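You operate a simulated robot arm through the tools that you are given. There is no shell and no other tool.

The job below is to be done with a simulated robot arm. You get a single attempt, and the scene is never put back.

Task
Charge the white grease pump to its upper line at the yellow keg.
Fine: push its nose into the keg socket, press the keg plunger till the grease meets the line, draw it out and lay it back.

It is judged by the outcome, as a careful person would: the job done as asked, and still so three seconds after it is handed in. It fails if anything else is knocked over, pushed out of place, dropped, spilled or broken.

Robot
A 7-joint arm with a two-finger parallel gripper, fixed in place. Base frame: the origin is on the floor under the middle of its stand, x ahead of it, y to its left, z up. Lengths are in cm, angles in degrees, forces in N, time in s.
With the tool pointing down near the work surface it reaches from about 24 to 68 cm from the base axis. Its first joint turns from -66.0 to 66.0 degrees. Payload 2.4 kg.
The tool frame sits at the grasp point between the pads (the TCP): z along the fingers, y along the line on which they close. The tips reach 3 cm beyond it. Largest opening 9.4 cm; finger width 2.8, thickness 1; the body of the gripper, 5 by 9.6 cm, starts 5.5 cm behind the TCP.
Orientation is that of the tool frame in the base frame, as a unit quaternion [x, y, z, w]. With the fingers straight down and closing along the base's y, the tool's x points along the base's -x, its y along +y and its z along -z.

Tools
- The arm moves only by the tool jog_arm. Its argument "increments" is a list of rows, each an object (a shift or turn left out is 0, a gripper value left out holds the last) with "claw": the finger opening in cm, from 0 to 9.4; "xyz": the shift along the tool's x, y, z in cm, a list of three; "delta_rot": the turn, a rotation vector about the tool's x, y, z in degrees, a list of three. In form: [{"claw": claw, "xyz": [dx, dy, dz], "delta_rot": [rx, ry, rz]}, ...]. A call has 1 to 20 rows; each row is the pose to reach, as a shift and turn from the pose commanded when the call began, along the tool's axes at that moment. Each row takes 0.2 s and may step no farther than 5 cm and 8.6 degrees from the row before; otherwise, or with a gripper value out of range, the whole call is refused. Where a pose cannot be reached the arm comes as near as it can. A force on the tool above 40 N (or 10 N above the force at the start of the call, whichever is more), or a blocked arm, ends the call early, and 0.2 s more pass. The fingers move at their own pace (about 15.3 cm/s each) and stop on an object; they squeeze with about 32 N. The grip force told is the motor's: it shows also when the fingers shut on nothing. Time passes only in rows, and 0.2 s behind the last, so rows that repeat a pose let the fingers close. The reply holds the time, the measured pose of the TCP, the force on the tool along the base axes, the opening and the grip force, in the units named above and with some noise, with the torque about the TCP (base axes, N m) and any sound that the robot's microphone picked up.
- Cameras (640 x 400 px; columns grow to the right, rows downward): "scene" is fixed at [4.96, 47.88, 147.15]; the picture's right is [-0.66, -0.75, 0.00], its down [-0.24, 0.21, -0.95] and it looks along [0.71, -0.63, -0.32] (base axes); focal length 316 px, centre (320, 200). "wrist" rides on the gripper at [7.6, 1.4, -10.3] in the tool frame; the picture's right is [-0.18, 0.98, 0.00], its down [-0.75, -0.14, -0.64] and it looks along [-0.63, -0.12, 0.77] (tool axes); focal length 243 px, centre (320, 200). There is no depth. A picture from a camera that has moved, and an enlarged one, comes with that camera's place and axes in the base frame and with its lens.
- get_image(camera): a new picture of that camera. No time passes.
- close_up(camera, box): a new picture of the part [left, top, right, bottom] of that camera's present view, enlarged. No time passes.
- close_job(): hands the job in; it is judged then, once.

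Places have to be worked out from the pictures, the camera data and where the tool is seen. Open the gripper and draw the arm clear of the work before you hand the job in, unless the task says otherwise.

The tools are called after ">>>" as name(argument=value, ...) on one line, values as JSON. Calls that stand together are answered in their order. jog_arm: Moves the arm, as the interface text tells. Its arguments: {"type":"object","properties":{"increments":{"type":"array"}},"required":["increments"]} The other tools are called the same way: get_image (camera) takes a picture; close_up (camera, box) takes an enlarged picture of a part of a camera's view; close_job () hands the job in.

At the start:

```text
clock: 0.0
position: [40.87, -11.64, 130.99]
tcp_rot: [0.0, 1.0, 0.0, -0.001]
wrist_force: [-0.4, -0.4, -0.2]
ft_torque: [-0.04, -0.01, -0.03]
grip_width: 9.4
grip_force: 0.0
```

scene: 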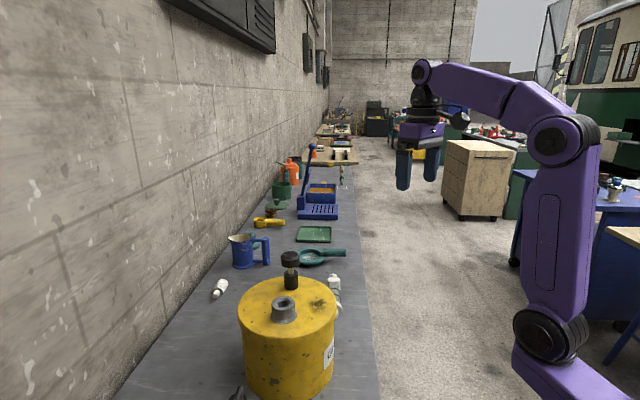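
wrist: 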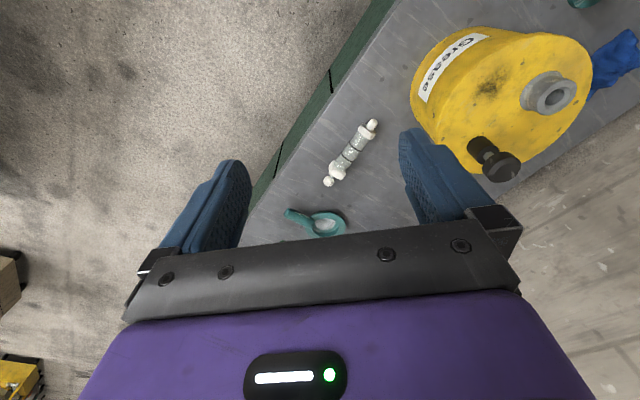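

I see a yellow grease keg with a grey socket and a black plunger, and a white pump lying beside it on the bench. I'll look closer at these with both cameras before I move.

>>> close_up(camera="scene", box=[200, 230, 380, 400])

>>> close_up(camera="wrist", box=[300, 100, 420, 200])

>>> close_up(camera="wrist", box=[400, 0, 640, 190])

```text
2.35 times, centred on (290, 315) of scene
camera zoom: at [4.96, 47.88, 147.15], right [-0.66, -0.75, 0.0], down [-0.24, 0.21, -0.95], along [0.71, -0.63, -0.32], focal length 743 px, centre (391, -71)
```

zoom: 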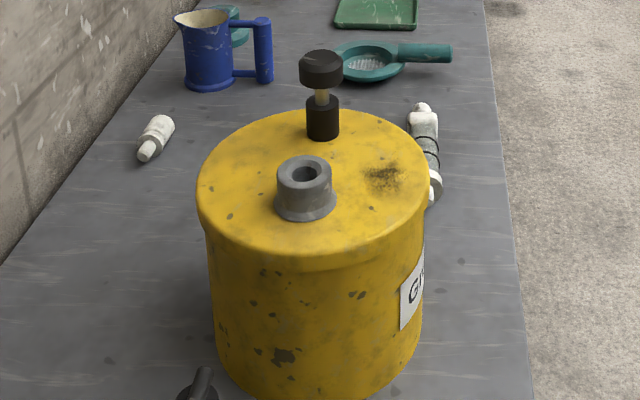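

```text
4.00 times, centred on (360, 150) of wrist
camera zoom: at [33.29, -10.13, 141.45], right [0.18, 0.98, 0.0], down [0.75, -0.14, 0.64], along [0.63, -0.12, -0.77], focal length 970 px, centre (160, 400)
```

zoom: 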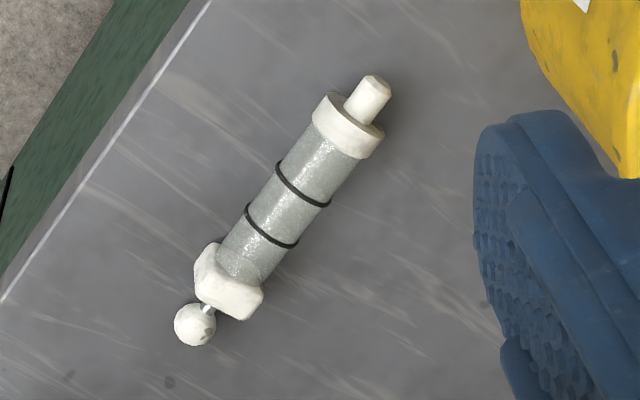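

```text
2.11 times, centred on (520, 95) of wrist
camera zoom: at [33.29, -10.13, 141.45], right [0.18, 0.98, 0.0], down [0.75, -0.14, 0.64], along [0.63, -0.12, -0.77], focal length 511 px, centre (-101, 421)
```

zoom: 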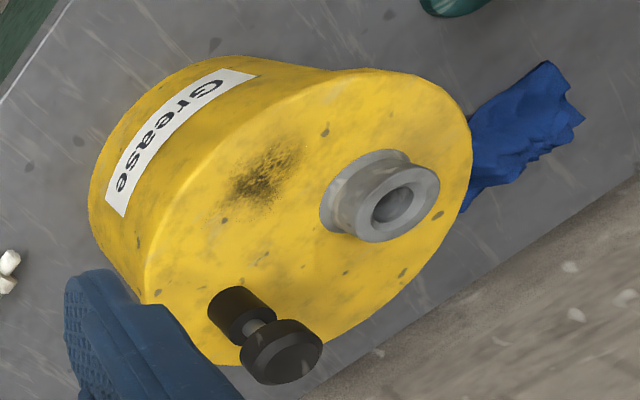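

The socket top works out near (49, 18.4, 108), the plunger knob near (56, 11.4, 112), and the pump lies from about (55, -3) to (69, -15) on a bench around z=90. I'll zoom in further on the pump, the second white item and the plunger.

>>> close_up(camera="scene", box=[310, 255, 360, 325])

>>> close_up(camera="scene", box=[200, 265, 250, 310])

>>> close_up(camera="scene", box=[265, 240, 325, 330])

>>> close_up(camera="wrist", box=[320, 110, 390, 190])

```text
5.71 times, centred on (335, 290) of scene
camera zoom: at [4.96, 47.88, 147.15], right [-0.66, -0.75, 0.0], down [-0.24, 0.21, -0.95], along [0.71, -0.63, -0.32], focal length 1804 px, centre (234, -314)
```

zoom: 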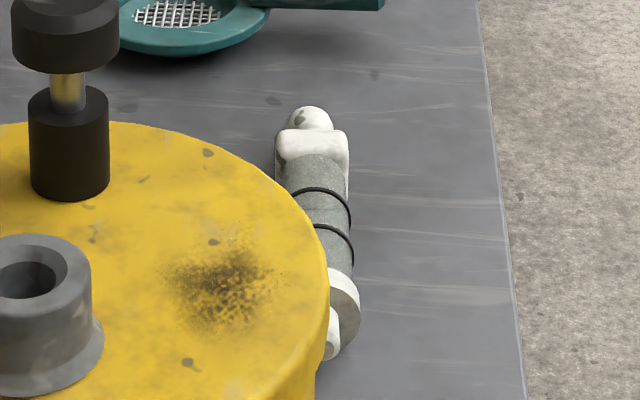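

```text
8.89 times, centred on (225, 288) of scene
camera zoom: at [4.96, 47.88, 147.15], right [-0.66, -0.75, 0.0], down [-0.24, 0.21, -0.95], along [0.71, -0.63, -0.32], focal length 2806 px, centre (1164, -578)
```

zoom: 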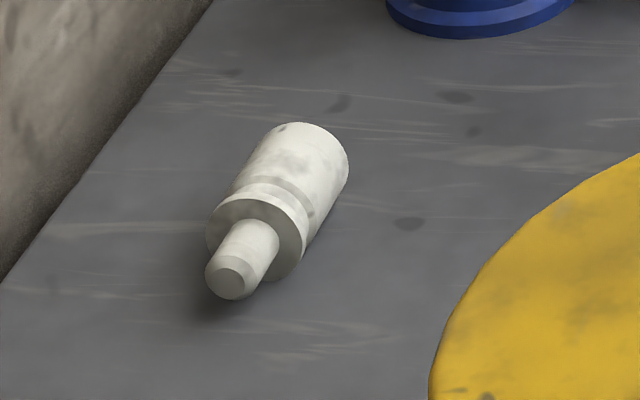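

```text
4.44 times, centred on (295, 285) of scene
camera zoom: at [4.96, 47.88, 147.15], right [-0.66, -0.75, 0.0], down [-0.24, 0.21, -0.95], along [0.71, -0.63, -0.32], focal length 1403 px, centre (431, -178)
```

zoom: 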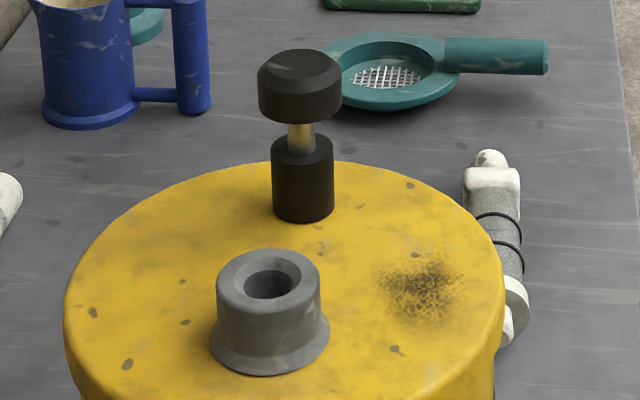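

```text
5.00 times, centred on (355, 150) of wrist
camera zoom: at [33.29, -10.13, 141.45], right [0.18, 0.98, 0.0], down [0.75, -0.14, 0.64], along [0.63, -0.12, -0.77], focal length 1213 px, centre (145, 450)
```

zoom: 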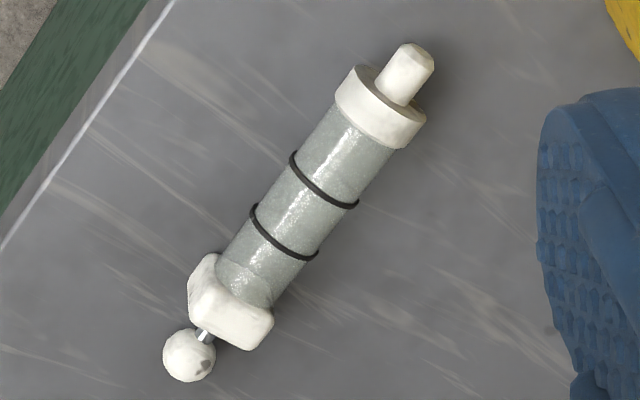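

The pump has two black rings: the upper line, farther from the nose, sits about 9 cm from the nose tip. The other white item is only a loose nozzle. I'll turn the tool about 41° to line up with the pump and hover above it at z of about 108.

>>> jog_arm(increments=[{"xyz": [-2.6, 0.36, 2.9], "delta_rot": [0, 0, 5.15]}, {"xyz": [-5.2, 0.72, 5.8], "delta_rot": [0, 0, 10.3]}, {"xyz": [-7.9, 1.08, 8.6], "delta_rot": [0, 0, 15.45]}, {"xyz": [-10.6, 1.44, 11.5], "delta_rot": [0, 0, 20.6]}, {"xyz": [-13.2, 1.8, 14.4], "delta_rot": [0, 0, 25.75]}, {"xyz": [-15.9, 2.15, 17.2], "delta_rot": [0, 0, 30.9]}, {"xyz": [-18.5, 2.5, 20.1], "delta_rot": [0, 0, 36.05]}, {"xyz": [-21.2, 2.87, 23], "delta_rot": [0, 0, 41.2]}, {"xyz": [-21.2, 2.87, 23], "delta_rot": [0, 0, 41.2]}])

```text
clock: 2.0
position: [62.0, -8.64, 108.1]
tcp_rot: [0.352, 0.936, 0.0, 0.0]
wrist_force: [-0.2, 0.5, 0.6]
ft_torque: [0.03, 0.0, 0.0]
grip_width: 9.43
grip_force: 0.1
```

The arm got to the hover pose with no contact. Now I'll take pictures to fix the pump's position more accurately.

>>> get_image(camera="wrist")

>>> get_image(camera="scene")

```text
taken
camera wrist: at [57.27, -2.62, 118.46], right [0.79, 0.62, 0.0], down [0.47, -0.6, 0.64], along [0.4, -0.51, -0.77], focal length 243 px, centre (320, 200)
```

wrist: 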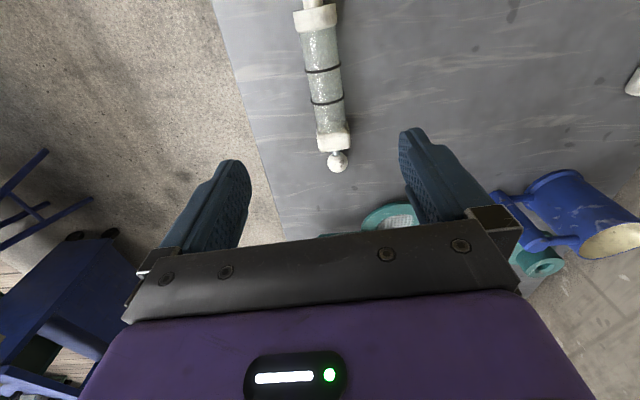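

```text
taken
```

scene: 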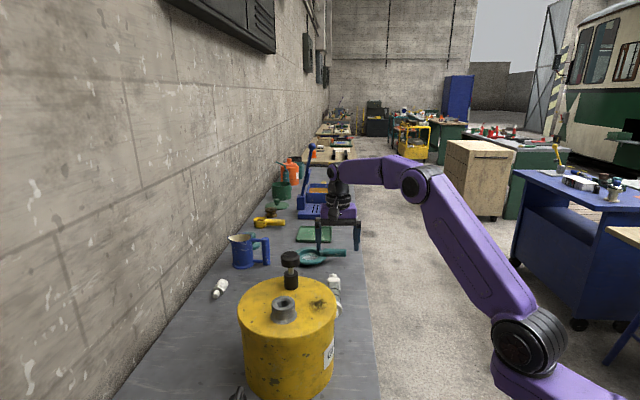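

In the wrist view the pump is roughly under the gripper and near the image centreline. I'll enlarge it to measure its axis and its resting points.

>>> close_up(camera="wrist", box=[260, 0, 400, 180])

>>> close_up(camera="scene", box=[270, 200, 380, 330])

```text
2.22 times, centred on (330, 90) of wrist
camera zoom: at [57.27, -2.62, 118.46], right [0.79, 0.62, 0.0], down [0.47, -0.6, 0.64], along [0.4, -0.51, -0.77], focal length 539 px, centre (298, 444)
```

zoom: 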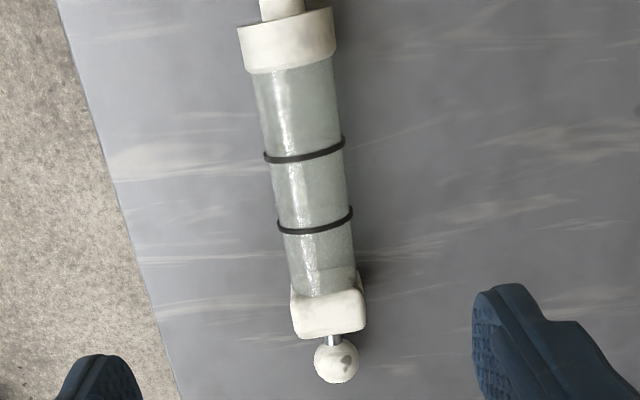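

```text
3.08 times, centred on (325, 265) of scene
camera zoom: at [4.96, 47.88, 147.15], right [-0.66, -0.75, 0.0], down [-0.24, 0.21, -0.95], along [0.71, -0.63, -0.32], focal length 971 px, centre (305, 0)
```

zoom: 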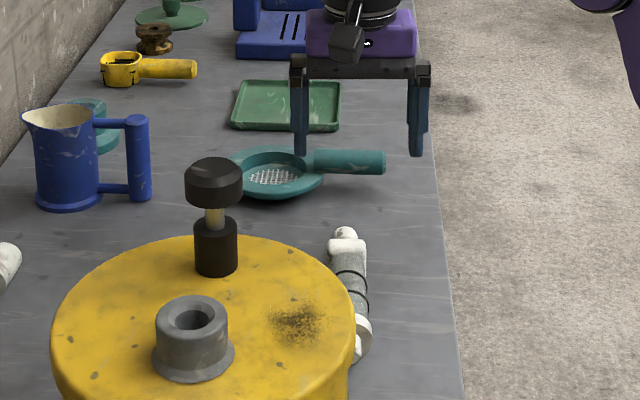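

In the tool frame the pump axis sits at y of about +0.7, nearly parallel to tool x, with the upper ring close to x=-0.4. I'll centre on it and drop to z of about 98, which still clears the pump, to pin down the bench height.

>>> jog_arm(increments=[{"xyz": [0, 0.35, 3.3]}, {"xyz": [0, 0.7, 6.6]}, {"xyz": [0, 0.7, 10]}, {"xyz": [0, 0.7, 10]}])

>>> get_image(camera="wrist")

>>> close_up(camera="scene", box=[290, 220, 380, 330])

```text
clock: 3.0
position: [62.42, -8.07, 98.19]
tcp_rot: [0.351, 0.936, 0.0, 0.0]
wrist_force: [0.0, -0.3, 0.0]
ft_torque: [0.0, 0.02, 0.01]
grip_width: 9.41
grip_force: 0.0
```

```text
taken
camera wrist: at [57.71, -2.04, 108.47], right [0.79, 0.62, 0.0], down [0.47, -0.6, 0.64], along [0.4, -0.5, -0.77], focal length 243 px, centre (320, 200)
```

wrist: 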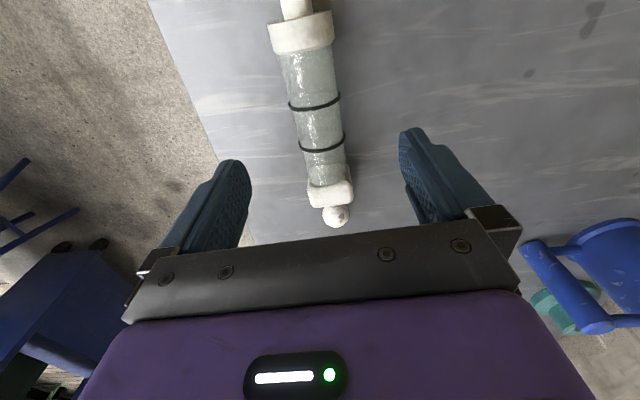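

```text
3.64 times, centred on (335, 275) of scene
camera zoom: at [4.96, 47.88, 147.15], right [-0.66, -0.75, 0.0], down [-0.24, 0.21, -0.95], along [0.71, -0.63, -0.32], focal length 1148 px, centre (266, -73)
```

zoom: 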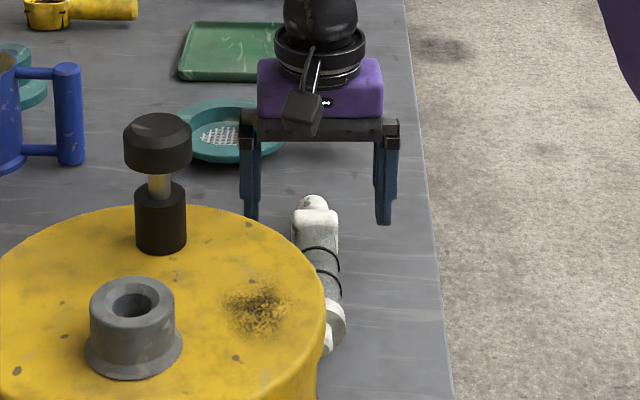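

Two views put the pump axis near z=91 with the bench near 89, and the pump is now centred between the fingers. I want to grip the clear barrel between the upper ring and the rear block, so I'll enlarge that part to place the fingers.

>>> close_up(camera="wrist", box=[240, 0, 400, 240])

>>> close_up(camera="wrist", box=[290, 120, 370, 235])

```text
1.67 times, centred on (320, 120) of wrist
camera zoom: at [57.71, -2.04, 108.47], right [0.79, 0.62, 0.0], down [0.47, -0.6, 0.64], along [0.4, -0.5, -0.77], focal length 404 px, centre (320, 333)
```

zoom: 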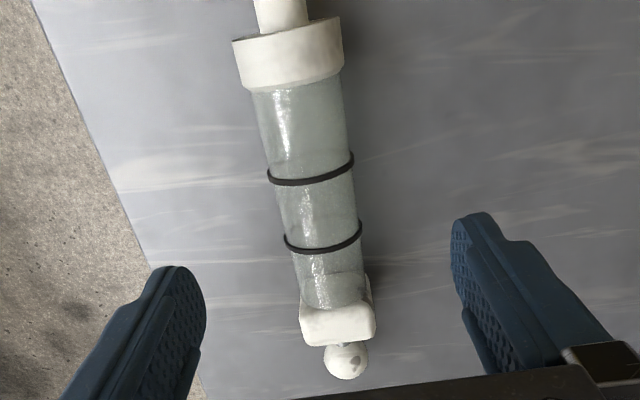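

```text
3.48 times, centred on (330, 178) of wrist
camera zoom: at [57.71, -2.04, 108.47], right [0.79, 0.62, 0.0], down [0.47, -0.6, 0.64], along [0.4, -0.5, -0.77], focal length 844 px, centre (285, 278)
```

zoom: 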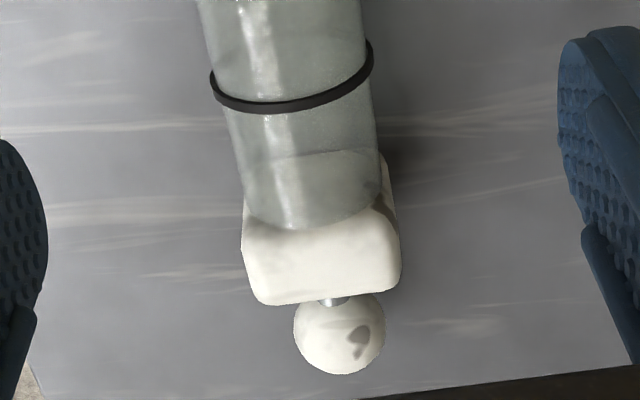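

The barrel is clear and empty, with the rings near x=-0.95 and +1.95 and the bench near 88.8. I'll go down to z of about 92.4, centred between the rings, so the tips stop about 0.5 cm above the bench.

>>> jog_arm(increments=[{"xyz": [0.25, 0, 2]}, {"xyz": [0.5, 0, 4]}, {"xyz": [0.5, 0, 5]}, {"xyz": [0.5, 0, 5.75]}, {"xyz": [0.5, 0, 5.75]}])

>>> get_image(camera="wrist")

>>> close_up(camera="scene", box=[290, 220, 380, 330])

```text
clock: 4.2
position: [62.04, -7.88, 92.24]
tcp_rot: [0.352, 0.936, 0.0, 0.0]
wrist_force: [0.1, 0.0, -0.1]
ft_torque: [0.0, -0.01, 0.03]
grip_width: 9.42
grip_force: 0.0
```

```text
taken
camera wrist: at [57.42, -1.75, 102.7], right [0.79, 0.62, 0.0], down [0.47, -0.6, 0.64], along [0.4, -0.5, -0.77], focal length 243 px, centre (320, 200)
```

wrist: 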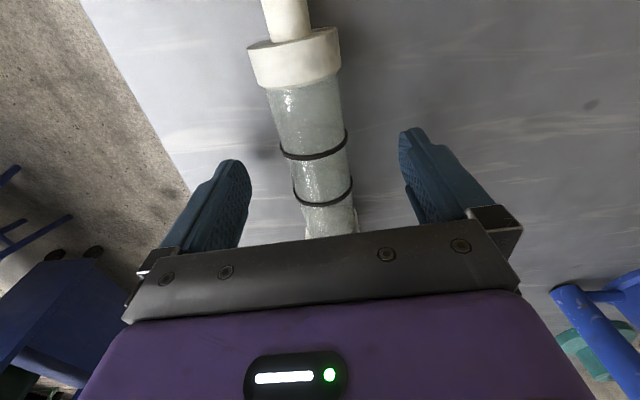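

```text
3.64 times, centred on (335, 275) of scene
camera zoom: at [4.96, 47.88, 147.15], right [-0.66, -0.75, 0.0], down [-0.24, 0.21, -0.95], along [0.71, -0.63, -0.32], focal length 1148 px, centre (266, -73)
```

zoom: 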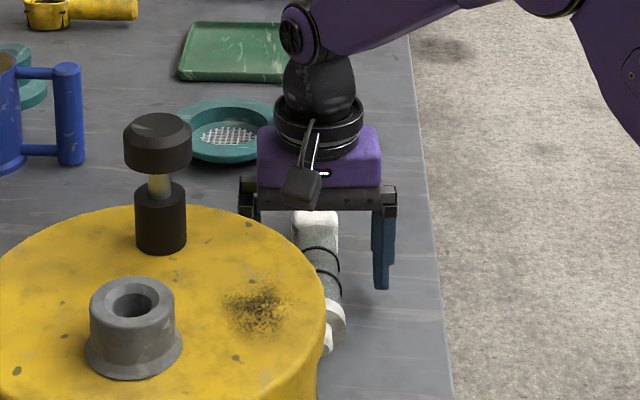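

The fingers straddle the barrel without touching anything. I'll close them now.

>>> jog_arm(increments=[{"claw": 4.5}, {"claw": 2.5}, {"claw": 2.5}, {"claw": 2.5}])

>>> get_image(camera="wrist")

```text
clock: 5.2
position: [62.17, -7.9, 92.35]
tcp_rot: [0.352, 0.936, -0.001, 0.001]
wrist_force: [0.4, -1.1, 0.3]
ft_torque: [0.09, 0.08, -0.01]
grip_width: 3.96
grip_force: 32.4
```

```text
taken
camera wrist: at [57.43, -1.76, 102.72], right [0.79, 0.62, 0.0], down [0.47, -0.6, 0.64], along [0.4, -0.5, -0.77], focal length 243 px, centre (320, 200)
```

wrist: 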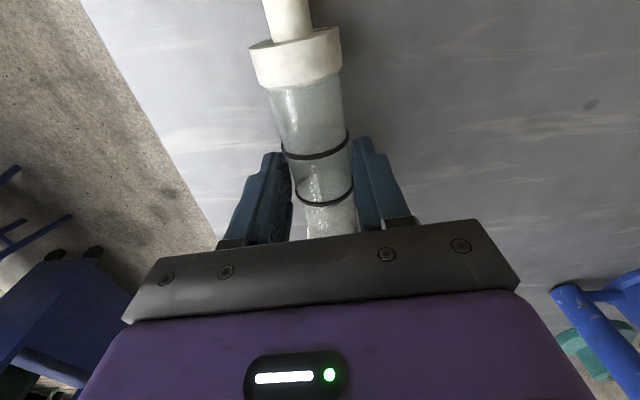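

The grip is firm at 3.96 cm. I'll lift straight up and check that the pump comes along cleanly.

>>> jog_arm(increments=[{"xyz": [0, 0, -0.7]}, {"xyz": [0, 0, -2]}, {"xyz": [0, 0, -4.5]}, {"xyz": [0, 0, -8]}, {"xyz": [0, 0, -12]}, {"xyz": [0, 0, -16]}, {"xyz": [0, 0, -20]}, {"xyz": [0, 0, -20]}])

>>> close_up(camera="scene", box=[270, 150, 400, 320])

>>> get_image(camera="wrist")

```text
clock: 7.0
position: [62.05, -7.84, 112.46]
tcp_rot: [0.352, 0.936, 0.0, 0.0]
wrist_force: [-0.8, -0.1, -2.5]
ft_torque: [0.01, 0.04, -0.02]
grip_width: 3.97
grip_force: 31.8
```

```text
2.35 times, centred on (335, 235) of scene
camera zoom: at [4.97, 47.88, 147.15], right [-0.66, -0.75, 0.0], down [-0.24, 0.21, -0.95], along [0.71, -0.63, -0.32], focal length 743 px, centre (285, 118)
```

zoom: 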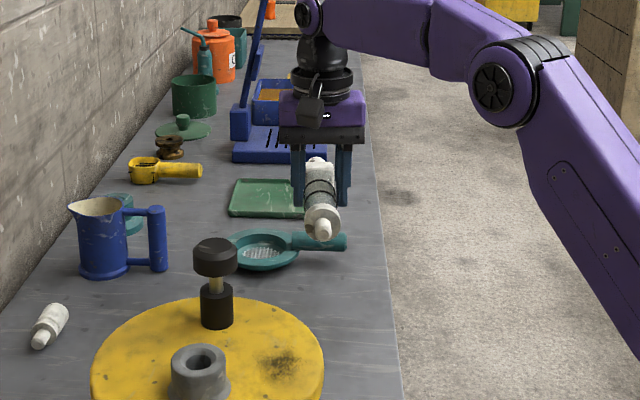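

```text
taken
camera wrist: at [57.38, -1.73, 122.78], right [0.79, 0.62, 0.0], down [0.47, -0.6, 0.64], along [0.4, -0.5, -0.77], focal length 243 px, centre (320, 200)
```

wrist: 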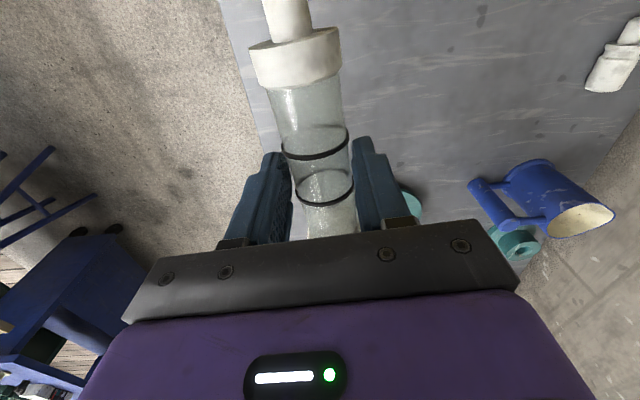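

The pump is held level and weighs about 2.5 N. Next I'll raise it and pitch the tool 90° about its closing axis, pulling back toward the base, so the nose points straight down.

>>> jog_arm(increments=[{"xyz": [1, -0.2, -1.3], "delta_rot": [0, -7.5, 0]}, {"xyz": [2, -0.4, -2.6], "delta_rot": [0, -15, 0]}, {"xyz": [3, -0.6, -3.9], "delta_rot": [0, -22.5, 0]}, {"xyz": [4, -0.8, -5.2], "delta_rot": [0, -30, 0]}, {"xyz": [5, -1.0, -6.4], "delta_rot": [0, -37.5, 0]}, {"xyz": [6, -1.2, -7.6], "delta_rot": [0, -45, 0]}, {"xyz": [7, -1.3, -8.8], "delta_rot": [0, -52.5, 0]}, {"xyz": [8, -1.5, -10], "delta_rot": [0, -60, 0]}, {"xyz": [9, -1.7, -11.2], "delta_rot": [0, -67.5, 0]}, {"xyz": [10, -1.8, -12.4], "delta_rot": [0, -75, 0]}, {"xyz": [11, -2, -13.4], "delta_rot": [0, -82.5, 0]}, {"xyz": [11.5, -2.1, -14], "delta_rot": [0, -90, 0]}, {"xyz": [11.5, -2.1, -14], "delta_rot": [0, -90, 0]}])

>>> get_image(camera="scene")

>>> get_image(camera="wrist")

```text
clock: 9.8
position: [52.06, -1.75, 126.4]
tcp_rot: [0.249, 0.661, -0.249, 0.663]
wrist_force: [-0.7, -0.1, -1.7]
ft_torque: [0.06, 0.05, 0.05]
grip_width: 3.96
grip_force: 31.3
```

```text
taken
```

scene: 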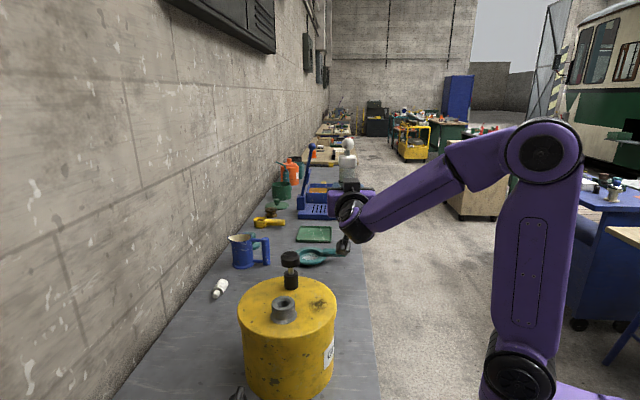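

```text
taken
camera wrist: at [45.38, 6.02, 118.83], right [0.65, 0.74, 0.18], down [-0.58, 0.32, 0.75], along [0.5, -0.59, 0.63], focal length 243 px, centre (320, 200)
```

wrist: 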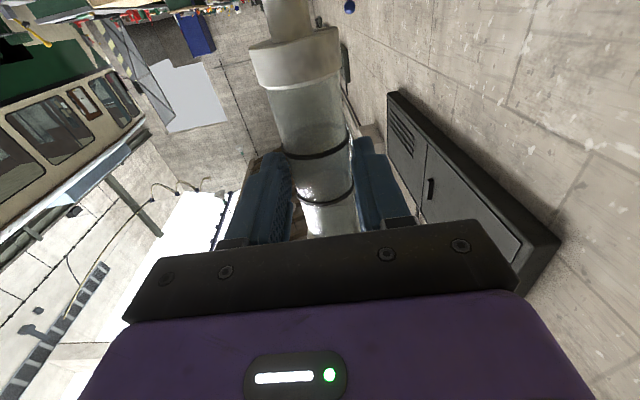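

The tool is level with the nose pointing down. I'll yaw about 61° so the gripper stays out of the scene camera's line to the pump, pulling back toward the base at the same time.

>>> jog_arm(increments=[{"xyz": [0.05, 0, -1.2], "delta_rot": [-7.65, 0, 0]}, {"xyz": [0.1, -0.1, -2.4], "delta_rot": [-15.3, 0, 0]}, {"xyz": [0.15, -0.1, -3.7], "delta_rot": [-22.95, 0, 0]}, {"xyz": [0.2, -0.1, -4.9], "delta_rot": [-30.6, 0, 0]}, {"xyz": [0.25, -0.2, -6.1], "delta_rot": [-38.25, 0, 0]}, {"xyz": [0.3, -0.2, -7.4], "delta_rot": [-45.9, 0, 0]}, {"xyz": [0.35, -0.3, -8.6], "delta_rot": [-53.55, 0, 0]}, {"xyz": [0.4, -0.3, -9.8], "delta_rot": [-61.2, 0, 0]}, {"xyz": [0.4, -0.3, -9.8], "delta_rot": [-61.2, 0, 0]}])

>>> get_image(camera="scene")

>>> get_image(camera="wrist")

```text
clock: 11.8
position: [43.8, 5.84, 125.67]
tcp_rot: [-0.122, 0.696, 0.122, 0.697]
wrist_force: [-0.4, -0.1, -2.0]
ft_torque: [-0.03, 0.07, 0.0]
grip_width: 3.95
grip_force: 32.4
out of reach, approached as far as the arm can: row 8, 9
```

```text
taken
```

scene: 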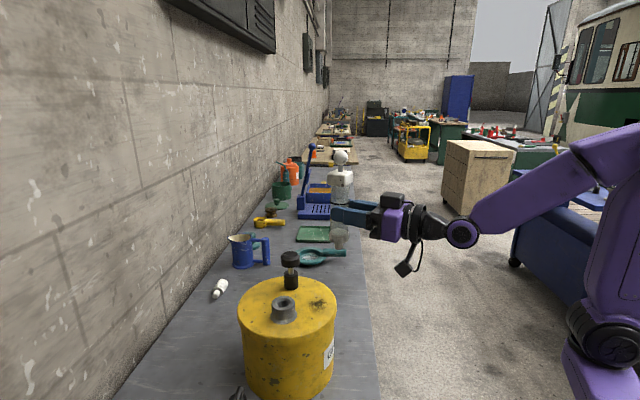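

```text
taken
camera wrist: at [33.64, 3.75, 118.17], right [-0.33, 0.93, 0.18], down [-0.56, -0.35, 0.75], along [0.76, 0.15, 0.63], focal length 243 px, centre (320, 200)
```

wrist: 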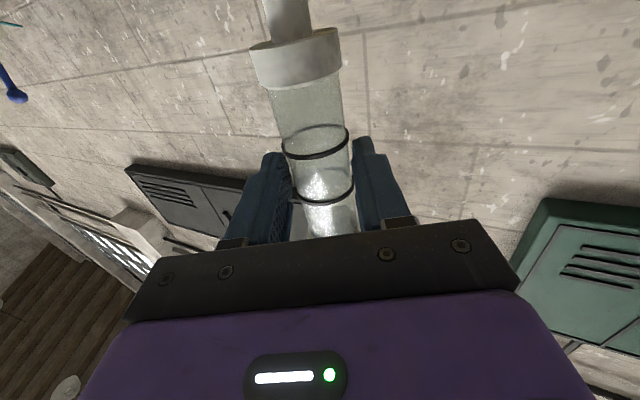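

The arm stopped about 1.5 cm short of that target, but the yaw reached 20° and the pump is now clear in the scene view. I'll pitch the tool 40° down so the wrist camera can look over the keg top and measure the socket from nearer.

>>> jog_arm(increments=[{"xyz": [0, 0, 0.3], "delta_rot": [0, 8, 0]}, {"xyz": [0, 0, 0.6], "delta_rot": [0, 16, 0]}, {"xyz": [0, 0, 0.9], "delta_rot": [0, 24, 0]}, {"xyz": [0, 0, 1.2], "delta_rot": [0, 32, 0]}, {"xyz": [0, 0, 1.5], "delta_rot": [0, 40, 0]}, {"xyz": [0, 0, 1.5], "delta_rot": [0, 40, 0]}])

>>> get_image(camera="wrist")

```text
clock: 13.2
position: [45.21, 6.2, 125.65]
tcp_rot: [-0.164, 0.891, 0.062, 0.419]
wrist_force: [-1.5, 2.4, -3.3]
ft_torque: [-0.05, 0.0, -0.13]
grip_width: 3.96
grip_force: 32.2
out of reach, approached as far as the arm can: row 3, 4
```

```text
taken
camera wrist: at [32.8, 3.09, 126.53], right [-0.23, 0.97, 0.12], down [0.03, -0.11, 0.99], along [0.97, 0.23, -0.01], focal length 243 px, centre (320, 200)
```

wrist: 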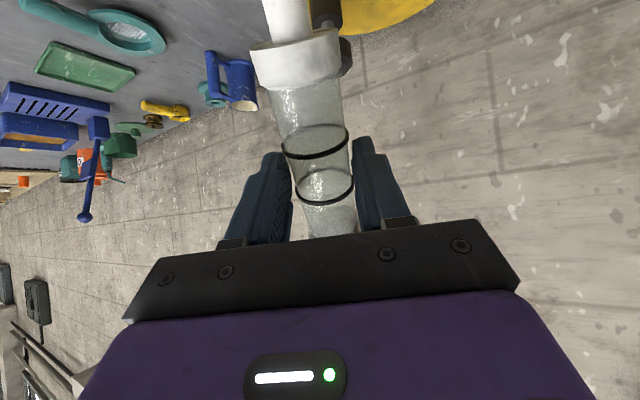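

The keg's edge is only just entering at the top of the view. I'll pitch down about 26° more and raise slightly.

>>> jog_arm(increments=[{"xyz": [0, 0, 0], "delta_rot": [0, 8.5, 0]}, {"xyz": [-0.5, 0, -0.5], "delta_rot": [0, 17, 0]}, {"xyz": [-1, 0, -1], "delta_rot": [0, 25.5, 0]}, {"xyz": [-1, 0, -1], "delta_rot": [0, 25.5, 0]}])

>>> get_image(camera="wrist")

```text
clock: 14.2
position: [45.0, 6.37, 127.0]
tcp_rot: [-0.169, 0.963, 0.037, 0.208]
wrist_force: [-0.2, 0.7, -1.8]
ft_torque: [0.0, 0.02, 0.0]
grip_width: 3.95
grip_force: 31.8
```

```text
taken
camera wrist: at [34.04, 3.81, 133.4], right [-0.18, 0.98, 0.08], down [0.44, 0.01, 0.9], along [0.88, 0.19, -0.44], focal length 243 px, centre (320, 200)
```

wrist: 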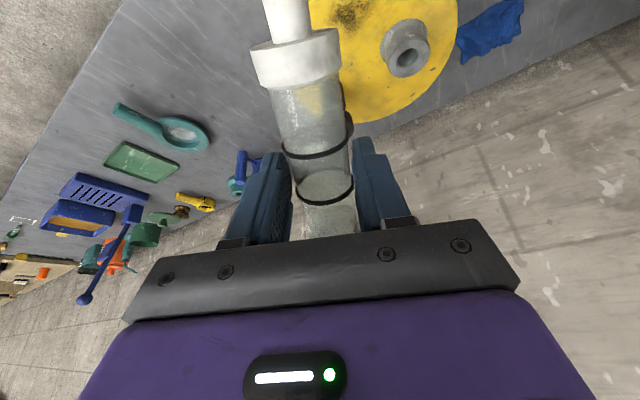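

Now the socket shows clearly in the wrist view. I'll enlarge it, along with the nose, for measurement.

>>> close_up(camera="wrist", box=[350, 0, 470, 90])

>>> close_up(camera="wrist", box=[230, 0, 370, 100])

>>> close_up(camera="scene", box=[265, 280, 305, 330])

```text
4.44 times, centred on (410, 45) of wrist
camera zoom: at [34.04, 3.81, 133.4], right [-0.18, 0.98, 0.08], down [0.44, 0.01, 0.9], along [0.88, 0.19, -0.44], focal length 1078 px, centre (-80, 889)
```

zoom: 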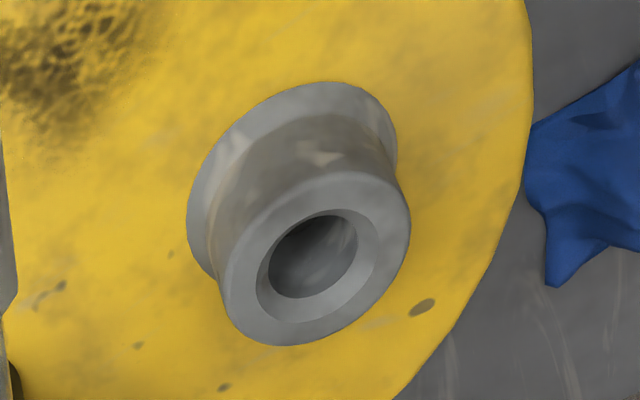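

```text
4.00 times, centred on (300, 50) of wrist
camera zoom: at [34.04, 3.81, 133.4], right [-0.18, 0.98, 0.08], down [0.44, 0.01, 0.9], along [0.88, 0.19, -0.44], focal length 970 px, centre (400, 800)
```

zoom: 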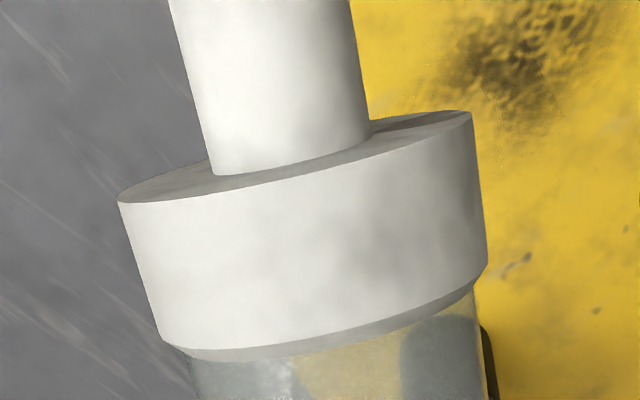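

```text
8.00 times, centred on (285, 305) of scene
camera zoom: at [4.97, 47.88, 147.15], right [-0.66, -0.75, 0.0], down [-0.24, 0.21, -0.95], along [0.71, -0.63, -0.32], focal length 2525 px, centre (600, -640)
```

zoom: 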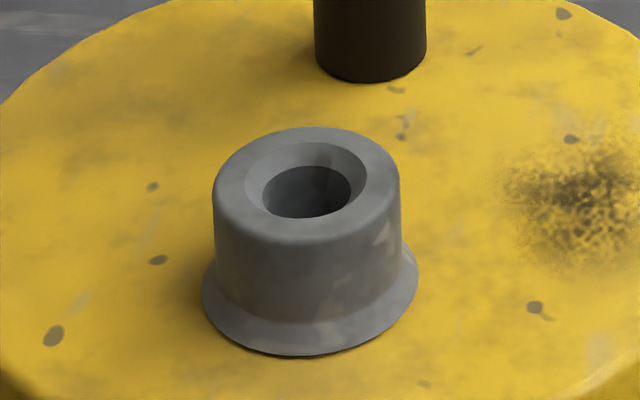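

Triangulating from both cameras puts the socket's top centre at about (49.15, 18.65, 108.1), with a bore near 2.2 cm against a nose near 1.7 cm. I'll pitch the tool back to level while moving above the socket, keeping the nose well clear at TCP z of 125.

>>> jog_arm(increments=[{"xyz": [-0.62, 1.27, 0.58], "delta_rot": [0, -8.19, 0]}, {"xyz": [-1.24, 2.55, 1.16], "delta_rot": [0, -16.38, 0]}, {"xyz": [-1.86, 3.82, 1.74], "delta_rot": [0, -24.56, 0]}, {"xyz": [-2.48, 5.1, 2.33], "delta_rot": [0, -32.75, 0]}, {"xyz": [-3.1, 6.37, 2.91], "delta_rot": [0, -40.94, 0]}, {"xyz": [-3.72, 7.64, 3.49], "delta_rot": [0, -49.13, 0]}, {"xyz": [-4.34, 8.92, 4.07], "delta_rot": [0, -57.31, 0]}, {"xyz": [-4.96, 10.19, 4.65], "delta_rot": [0, -65.5, 0]}, {"xyz": [-4.96, 10.19, 4.65], "delta_rot": [0, -65.5, 0]}])

>>> get_image(camera="scene")

>>> close_up(camera="scene", box=[240, 150, 380, 340])

>>> get_image(camera="wrist")

```text
clock: 16.2
position: [47.69, 17.91, 124.81]
tcp_rot: [-0.122, 0.696, 0.122, 0.697]
wrist_force: [-0.1, -0.3, -2.2]
ft_torque: [0.0, 0.06, -0.01]
grip_width: 3.95
grip_force: 32.3
```

```text
taken
```

scene: 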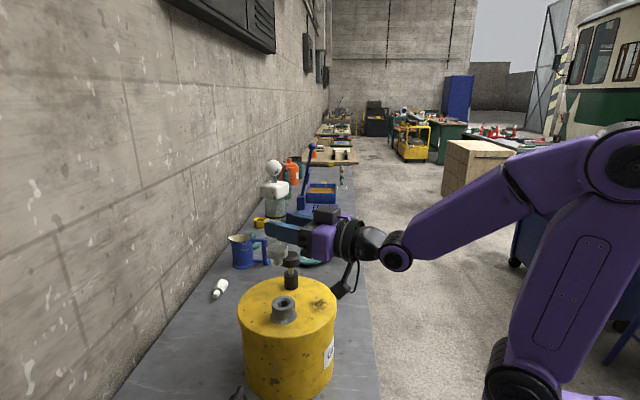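

```text
2.11 times, centred on (310, 245) of scene
camera zoom: at [4.96, 47.88, 147.15], right [-0.66, -0.75, 0.0], down [-0.24, 0.21, -0.95], along [0.71, -0.63, -0.32], focal length 664 px, centre (341, 105)
```

zoom: 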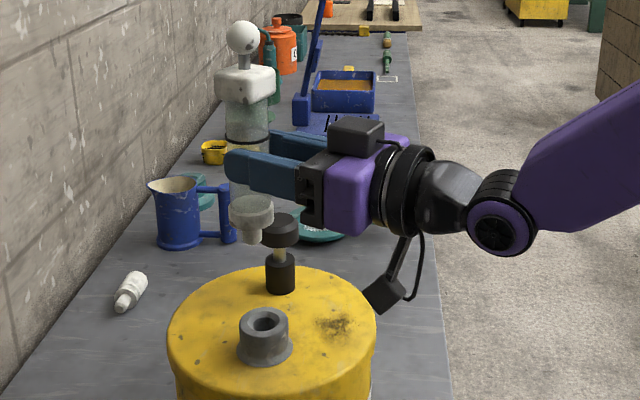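

```text
taken
camera wrist: at [37.52, 15.83, 117.35], right [-0.34, 0.92, 0.18], down [-0.56, -0.35, 0.75], along [0.76, 0.15, 0.63], focal length 243 px, centre (320, 200)
```

wrist: 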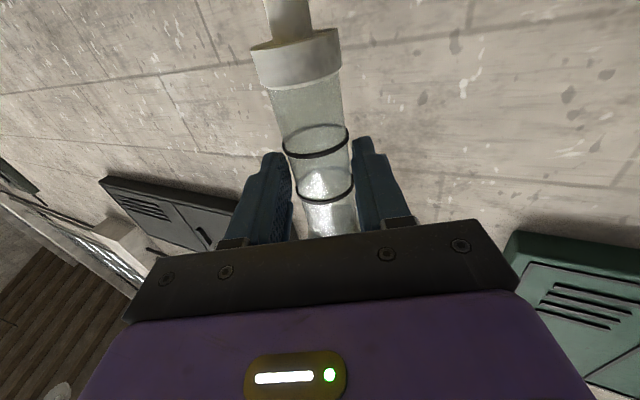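

The tool is level above the keg and the pump hangs vertically. I'll zoom in on the nose and socket to measure their offset.

>>> close_up(camera="scene", box=[250, 235, 320, 325])

>>> close_up(camera="scene", box=[250, 155, 310, 265])

```text
4.44 times, centred on (285, 280) of scene
camera zoom: at [4.96, 47.88, 147.15], right [-0.66, -0.75, 0.0], down [-0.24, 0.21, -0.95], along [0.71, -0.63, -0.32], focal length 1403 px, centre (476, -156)
```

zoom: 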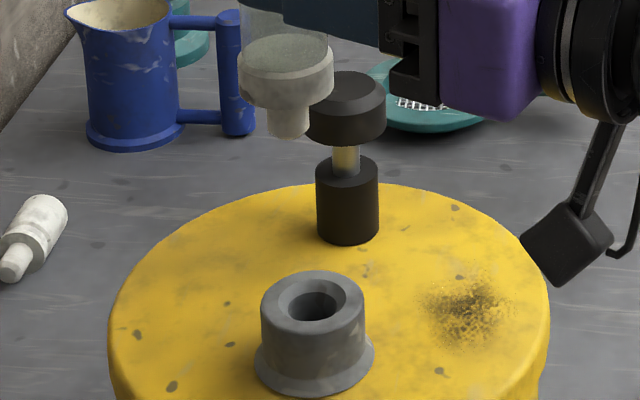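

```text
3.64 times, centred on (280, 210) of scene
camera zoom: at [4.96, 47.88, 147.15], right [-0.66, -0.75, 0.0], down [-0.24, 0.21, -0.95], along [0.71, -0.63, -0.32], focal length 1148 px, centre (466, 164)
```

zoom: 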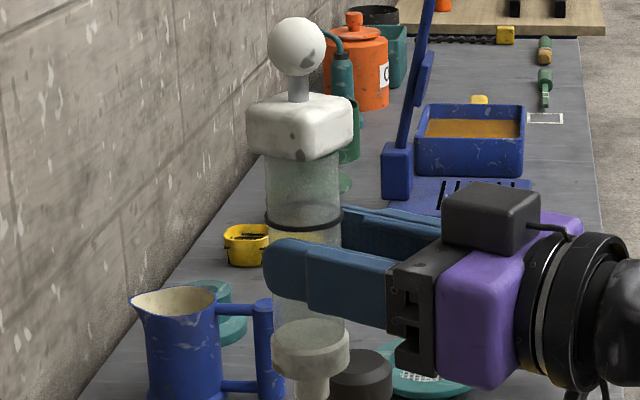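

By the scene measurement the pump axis is about 2.5 cm ahead of the TCP, the nose tip about 8.7 cm below it, and the pump is vertical. I'll correct by -0.91 along the tool axis and come down to leave the nose about 1.7 cm above the socket.

>>> jog_arm(increments=[{"xyz": [0, 0.04, -0.5]}, {"xyz": [0, 0.07, -0.91]}, {"xyz": [2, 0.07, -0.91]}, {"xyz": [4, 0.07, -0.91]}, {"xyz": [5.5, 0.07, -0.91]}, {"xyz": [6.5, 0.07, -0.91]}, {"xyz": [6.5, 0.07, -0.91]}])

>>> close_up(camera="scene", box=[250, 235, 320, 325])

>>> get_image(camera="wrist")

```text
clock: 17.8
position: [46.85, 17.89, 118.48]
tcp_rot: [-0.122, 0.697, 0.123, 0.696]
wrist_force: [-0.4, 0.7, -2.0]
ft_torque: [0.02, 0.07, -0.01]
grip_width: 3.95
grip_force: 32.0
```

```text
4.44 times, centred on (285, 280) of scene
camera zoom: at [4.97, 47.88, 147.15], right [-0.66, -0.75, 0.0], down [-0.24, 0.21, -0.95], along [0.71, -0.63, -0.32], focal length 1403 px, centre (476, -156)
```

zoom: 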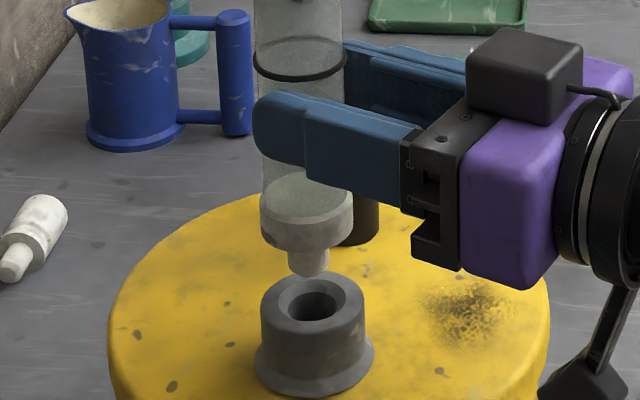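

```text
taken
camera wrist: at [36.65, 15.66, 110.89], right [-0.34, 0.92, 0.18], down [-0.56, -0.35, 0.75], along [0.76, 0.15, 0.63], focal length 243 px, centre (320, 200)
```

wrist: 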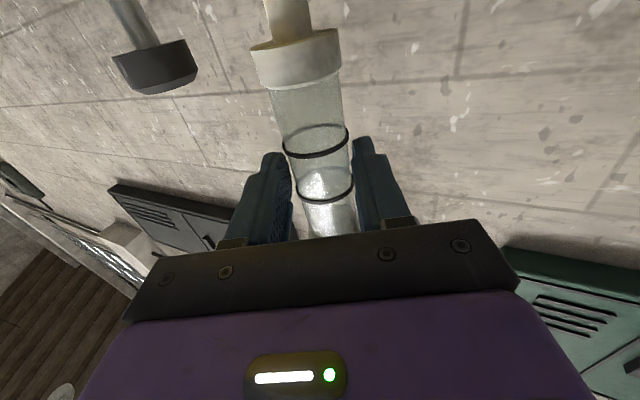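

The nose is about 0.12 cm left of the socket axis in the scene view and otherwise well aligned. I'll correct that and lower slowly into the mouth of the socket, watching the force.

>>> jog_arm(increments=[{"xyz": [0, -0.06, -0.11]}, {"xyz": [0.6, -0.06, -0.11]}, {"xyz": [1.1, -0.06, -0.11]}, {"xyz": [1.5, -0.06, -0.11]}, {"xyz": [1.8, -0.06, -0.11]}, {"xyz": [2.1, -0.06, -0.11]}])

>>> close_up(camera="scene", box=[260, 260, 310, 325])

```text
clock: 19.2
position: [46.68, 17.71, 116.4]
tcp_rot: [-0.123, 0.696, 0.123, 0.696]
wrist_force: [0.2, -0.2, -2.4]
ft_torque: [-0.04, 0.09, -0.02]
grip_width: 3.94
grip_force: 32.3
```

```text
6.15 times, centred on (285, 292) of scene
camera zoom: at [4.97, 47.88, 147.15], right [-0.66, -0.75, 0.0], down [-0.24, 0.21, -0.95], along [0.71, -0.63, -0.32], focal length 1942 px, centre (535, -369)
```

zoom: 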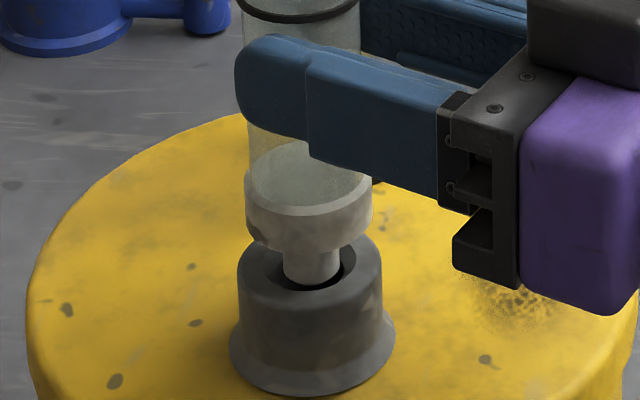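

No contact force yet, and the nose is entering the socket mouth on centre. I'll keep going down in small steps.

>>> jog_arm(increments=[{"xyz": [0.2, 0, 0]}, {"xyz": [0.4, 0, 0]}, {"xyz": [0.6, 0, 0]}, {"xyz": [0.8, 0, 0]}])

>>> close_up(camera="scene", box=[260, 260, 310, 325])

```text
clock: 20.2
position: [46.63, 17.62, 115.44]
tcp_rot: [-0.122, 0.696, 0.122, 0.697]
wrist_force: [0.9, -0.3, -2.7]
ft_torque: [0.01, 0.08, 0.01]
grip_width: 3.98
grip_force: 31.6
```

```text
6.15 times, centred on (285, 292) of scene
camera zoom: at [4.97, 47.88, 147.15], right [-0.66, -0.75, 0.0], down [-0.24, 0.21, -0.95], along [0.71, -0.63, -0.32], focal length 1942 px, centre (535, -369)
```

zoom: 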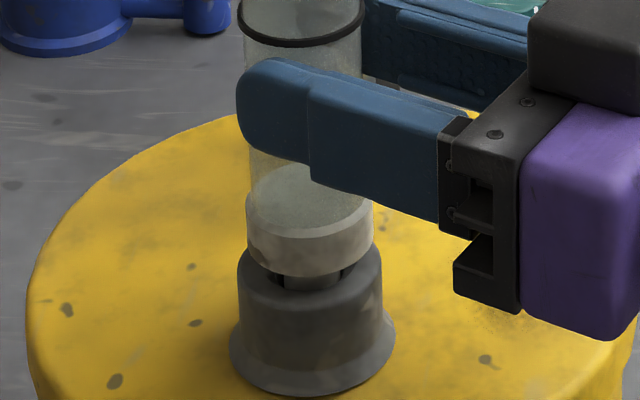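

The nose is sliding into the bore freely. I'll go on until the collar seats or the force rises.

>>> jog_arm(increments=[{"xyz": [0.2, 0, 0]}, {"xyz": [0.4, 0, 0]}, {"xyz": [0.6, 0, 0]}])

>>> close_up(camera="scene", box=[260, 260, 310, 325])

```text
clock: 21.0
position: [46.71, 17.74, 114.93]
tcp_rot: [-0.123, 0.696, 0.123, 0.696]
wrist_force: [-0.2, -0.4, -1.9]
ft_torque: [-0.01, 0.06, 0.04]
grip_width: 3.95
grip_force: 31.8
```

```text
6.15 times, centred on (285, 292) of scene
camera zoom: at [4.97, 47.88, 147.15], right [-0.66, -0.75, 0.0], down [-0.24, 0.21, -0.95], along [0.71, -0.63, -0.32], focal length 1942 px, centre (535, -369)
```

zoom: 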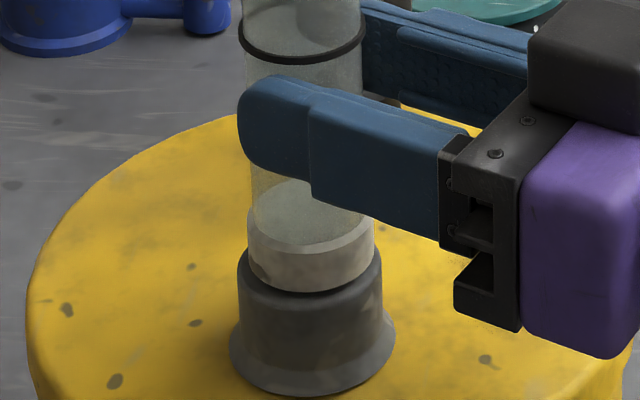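

The collar is nearly down on the socket rim with the force still low. I'll push on in 0.1 to 0.15 cm steps to seat it.

>>> jog_arm(increments=[{"xyz": [0.15, 0, 0]}, {"xyz": [0.25, 0, 0]}, {"xyz": [0.35, 0, 0]}])

>>> close_up(camera="scene", box=[260, 260, 310, 325])

```text
clock: 21.8
position: [46.66, 17.64, 114.7]
tcp_rot: [-0.123, 0.696, 0.123, 0.697]
wrist_force: [-1.1, -0.7, 1.6]
ft_torque: [-0.04, 0.12, -0.02]
grip_width: 3.94
grip_force: 32.1
```

```text
6.15 times, centred on (285, 292) of scene
camera zoom: at [4.95, 47.88, 147.15], right [-0.66, -0.75, 0.0], down [-0.24, 0.21, -0.95], along [0.71, -0.63, -0.32], focal length 1942 px, centre (535, -369)
```

zoom: 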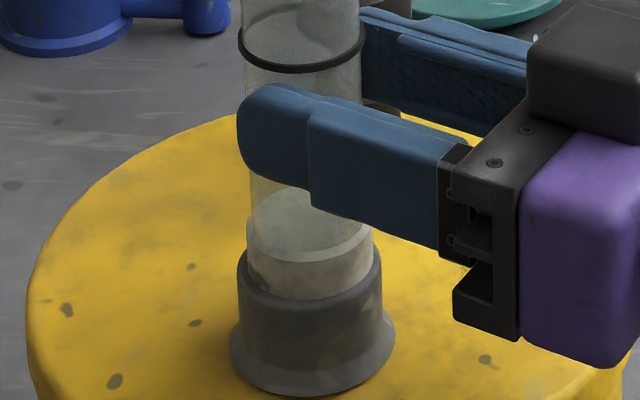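

Contact is starting, with the force changing by about +4 N. I'll press a little more to confirm it is fully seated.

>>> jog_arm(increments=[{"xyz": [0.1, 0, 0]}, {"xyz": [0.2, 0, 0]}])

>>> close_up(camera="scene", box=[260, 260, 310, 325])

```text
clock: 22.4
position: [46.68, 17.7, 114.59]
tcp_rot: [-0.123, 0.693, 0.124, 0.699]
wrist_force: [-6.1, -1.0, 17.6]
ft_torque: [0.06, 0.3, 0.05]
grip_width: 3.94
grip_force: 32.0
```

```text
6.15 times, centred on (285, 292) of scene
camera zoom: at [4.92, 47.86, 147.15], right [-0.66, -0.75, 0.0], down [-0.24, 0.21, -0.95], along [0.71, -0.63, -0.32], focal length 1942 px, centre (535, -369)
```

zoom: 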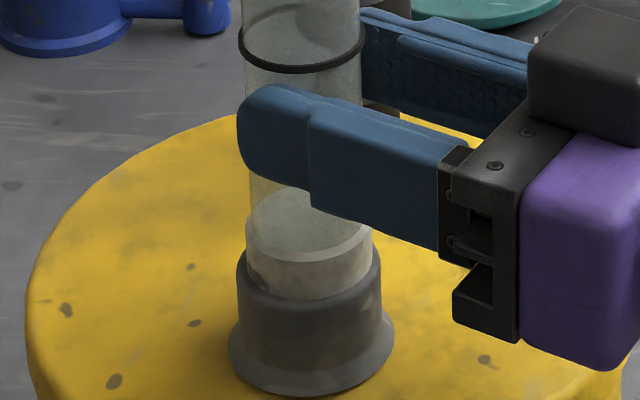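

The force rose to about 20 N as the collar bottomed on the rim, so the pump is seated. I'll ease off 0.15 cm to unload it, then open the fingers a little to check it stands by itself.

>>> jog_arm(increments=[{"xyz": [-0.1, 0, 0]}, {"xyz": [-0.15, 0, 0]}, {"xyz": [-0.15, 0, 0]}, {"claw": 4.6, "xyz": [-0.15, 0, 0]}, {"claw": 5.2, "xyz": [-0.15, 0, 0]}, {"claw": 5.2, "xyz": [-0.15, 0, 0]}])

>>> close_up(camera="scene", box=[250, 185, 320, 325])

```text
clock: 23.8
position: [46.57, 17.72, 114.47]
tcp_rot: [-0.122, 0.696, 0.123, 0.697]
wrist_force: [-0.2, 0.3, 0.4]
ft_torque: [0.01, -0.03, -0.01]
grip_width: 5.22
grip_force: 0.1
```

```text
2.86 times, centred on (285, 255) of scene
camera zoom: at [4.96, 47.88, 147.15], right [-0.66, -0.75, 0.0], down [-0.24, 0.21, -0.95], along [0.71, -0.63, -0.32], focal length 902 px, centre (420, 43)
```

zoom: 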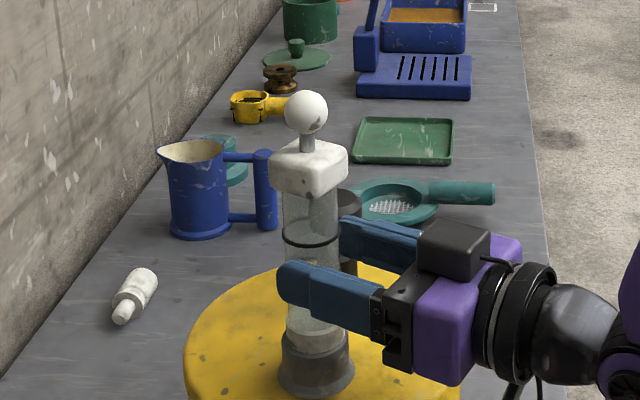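

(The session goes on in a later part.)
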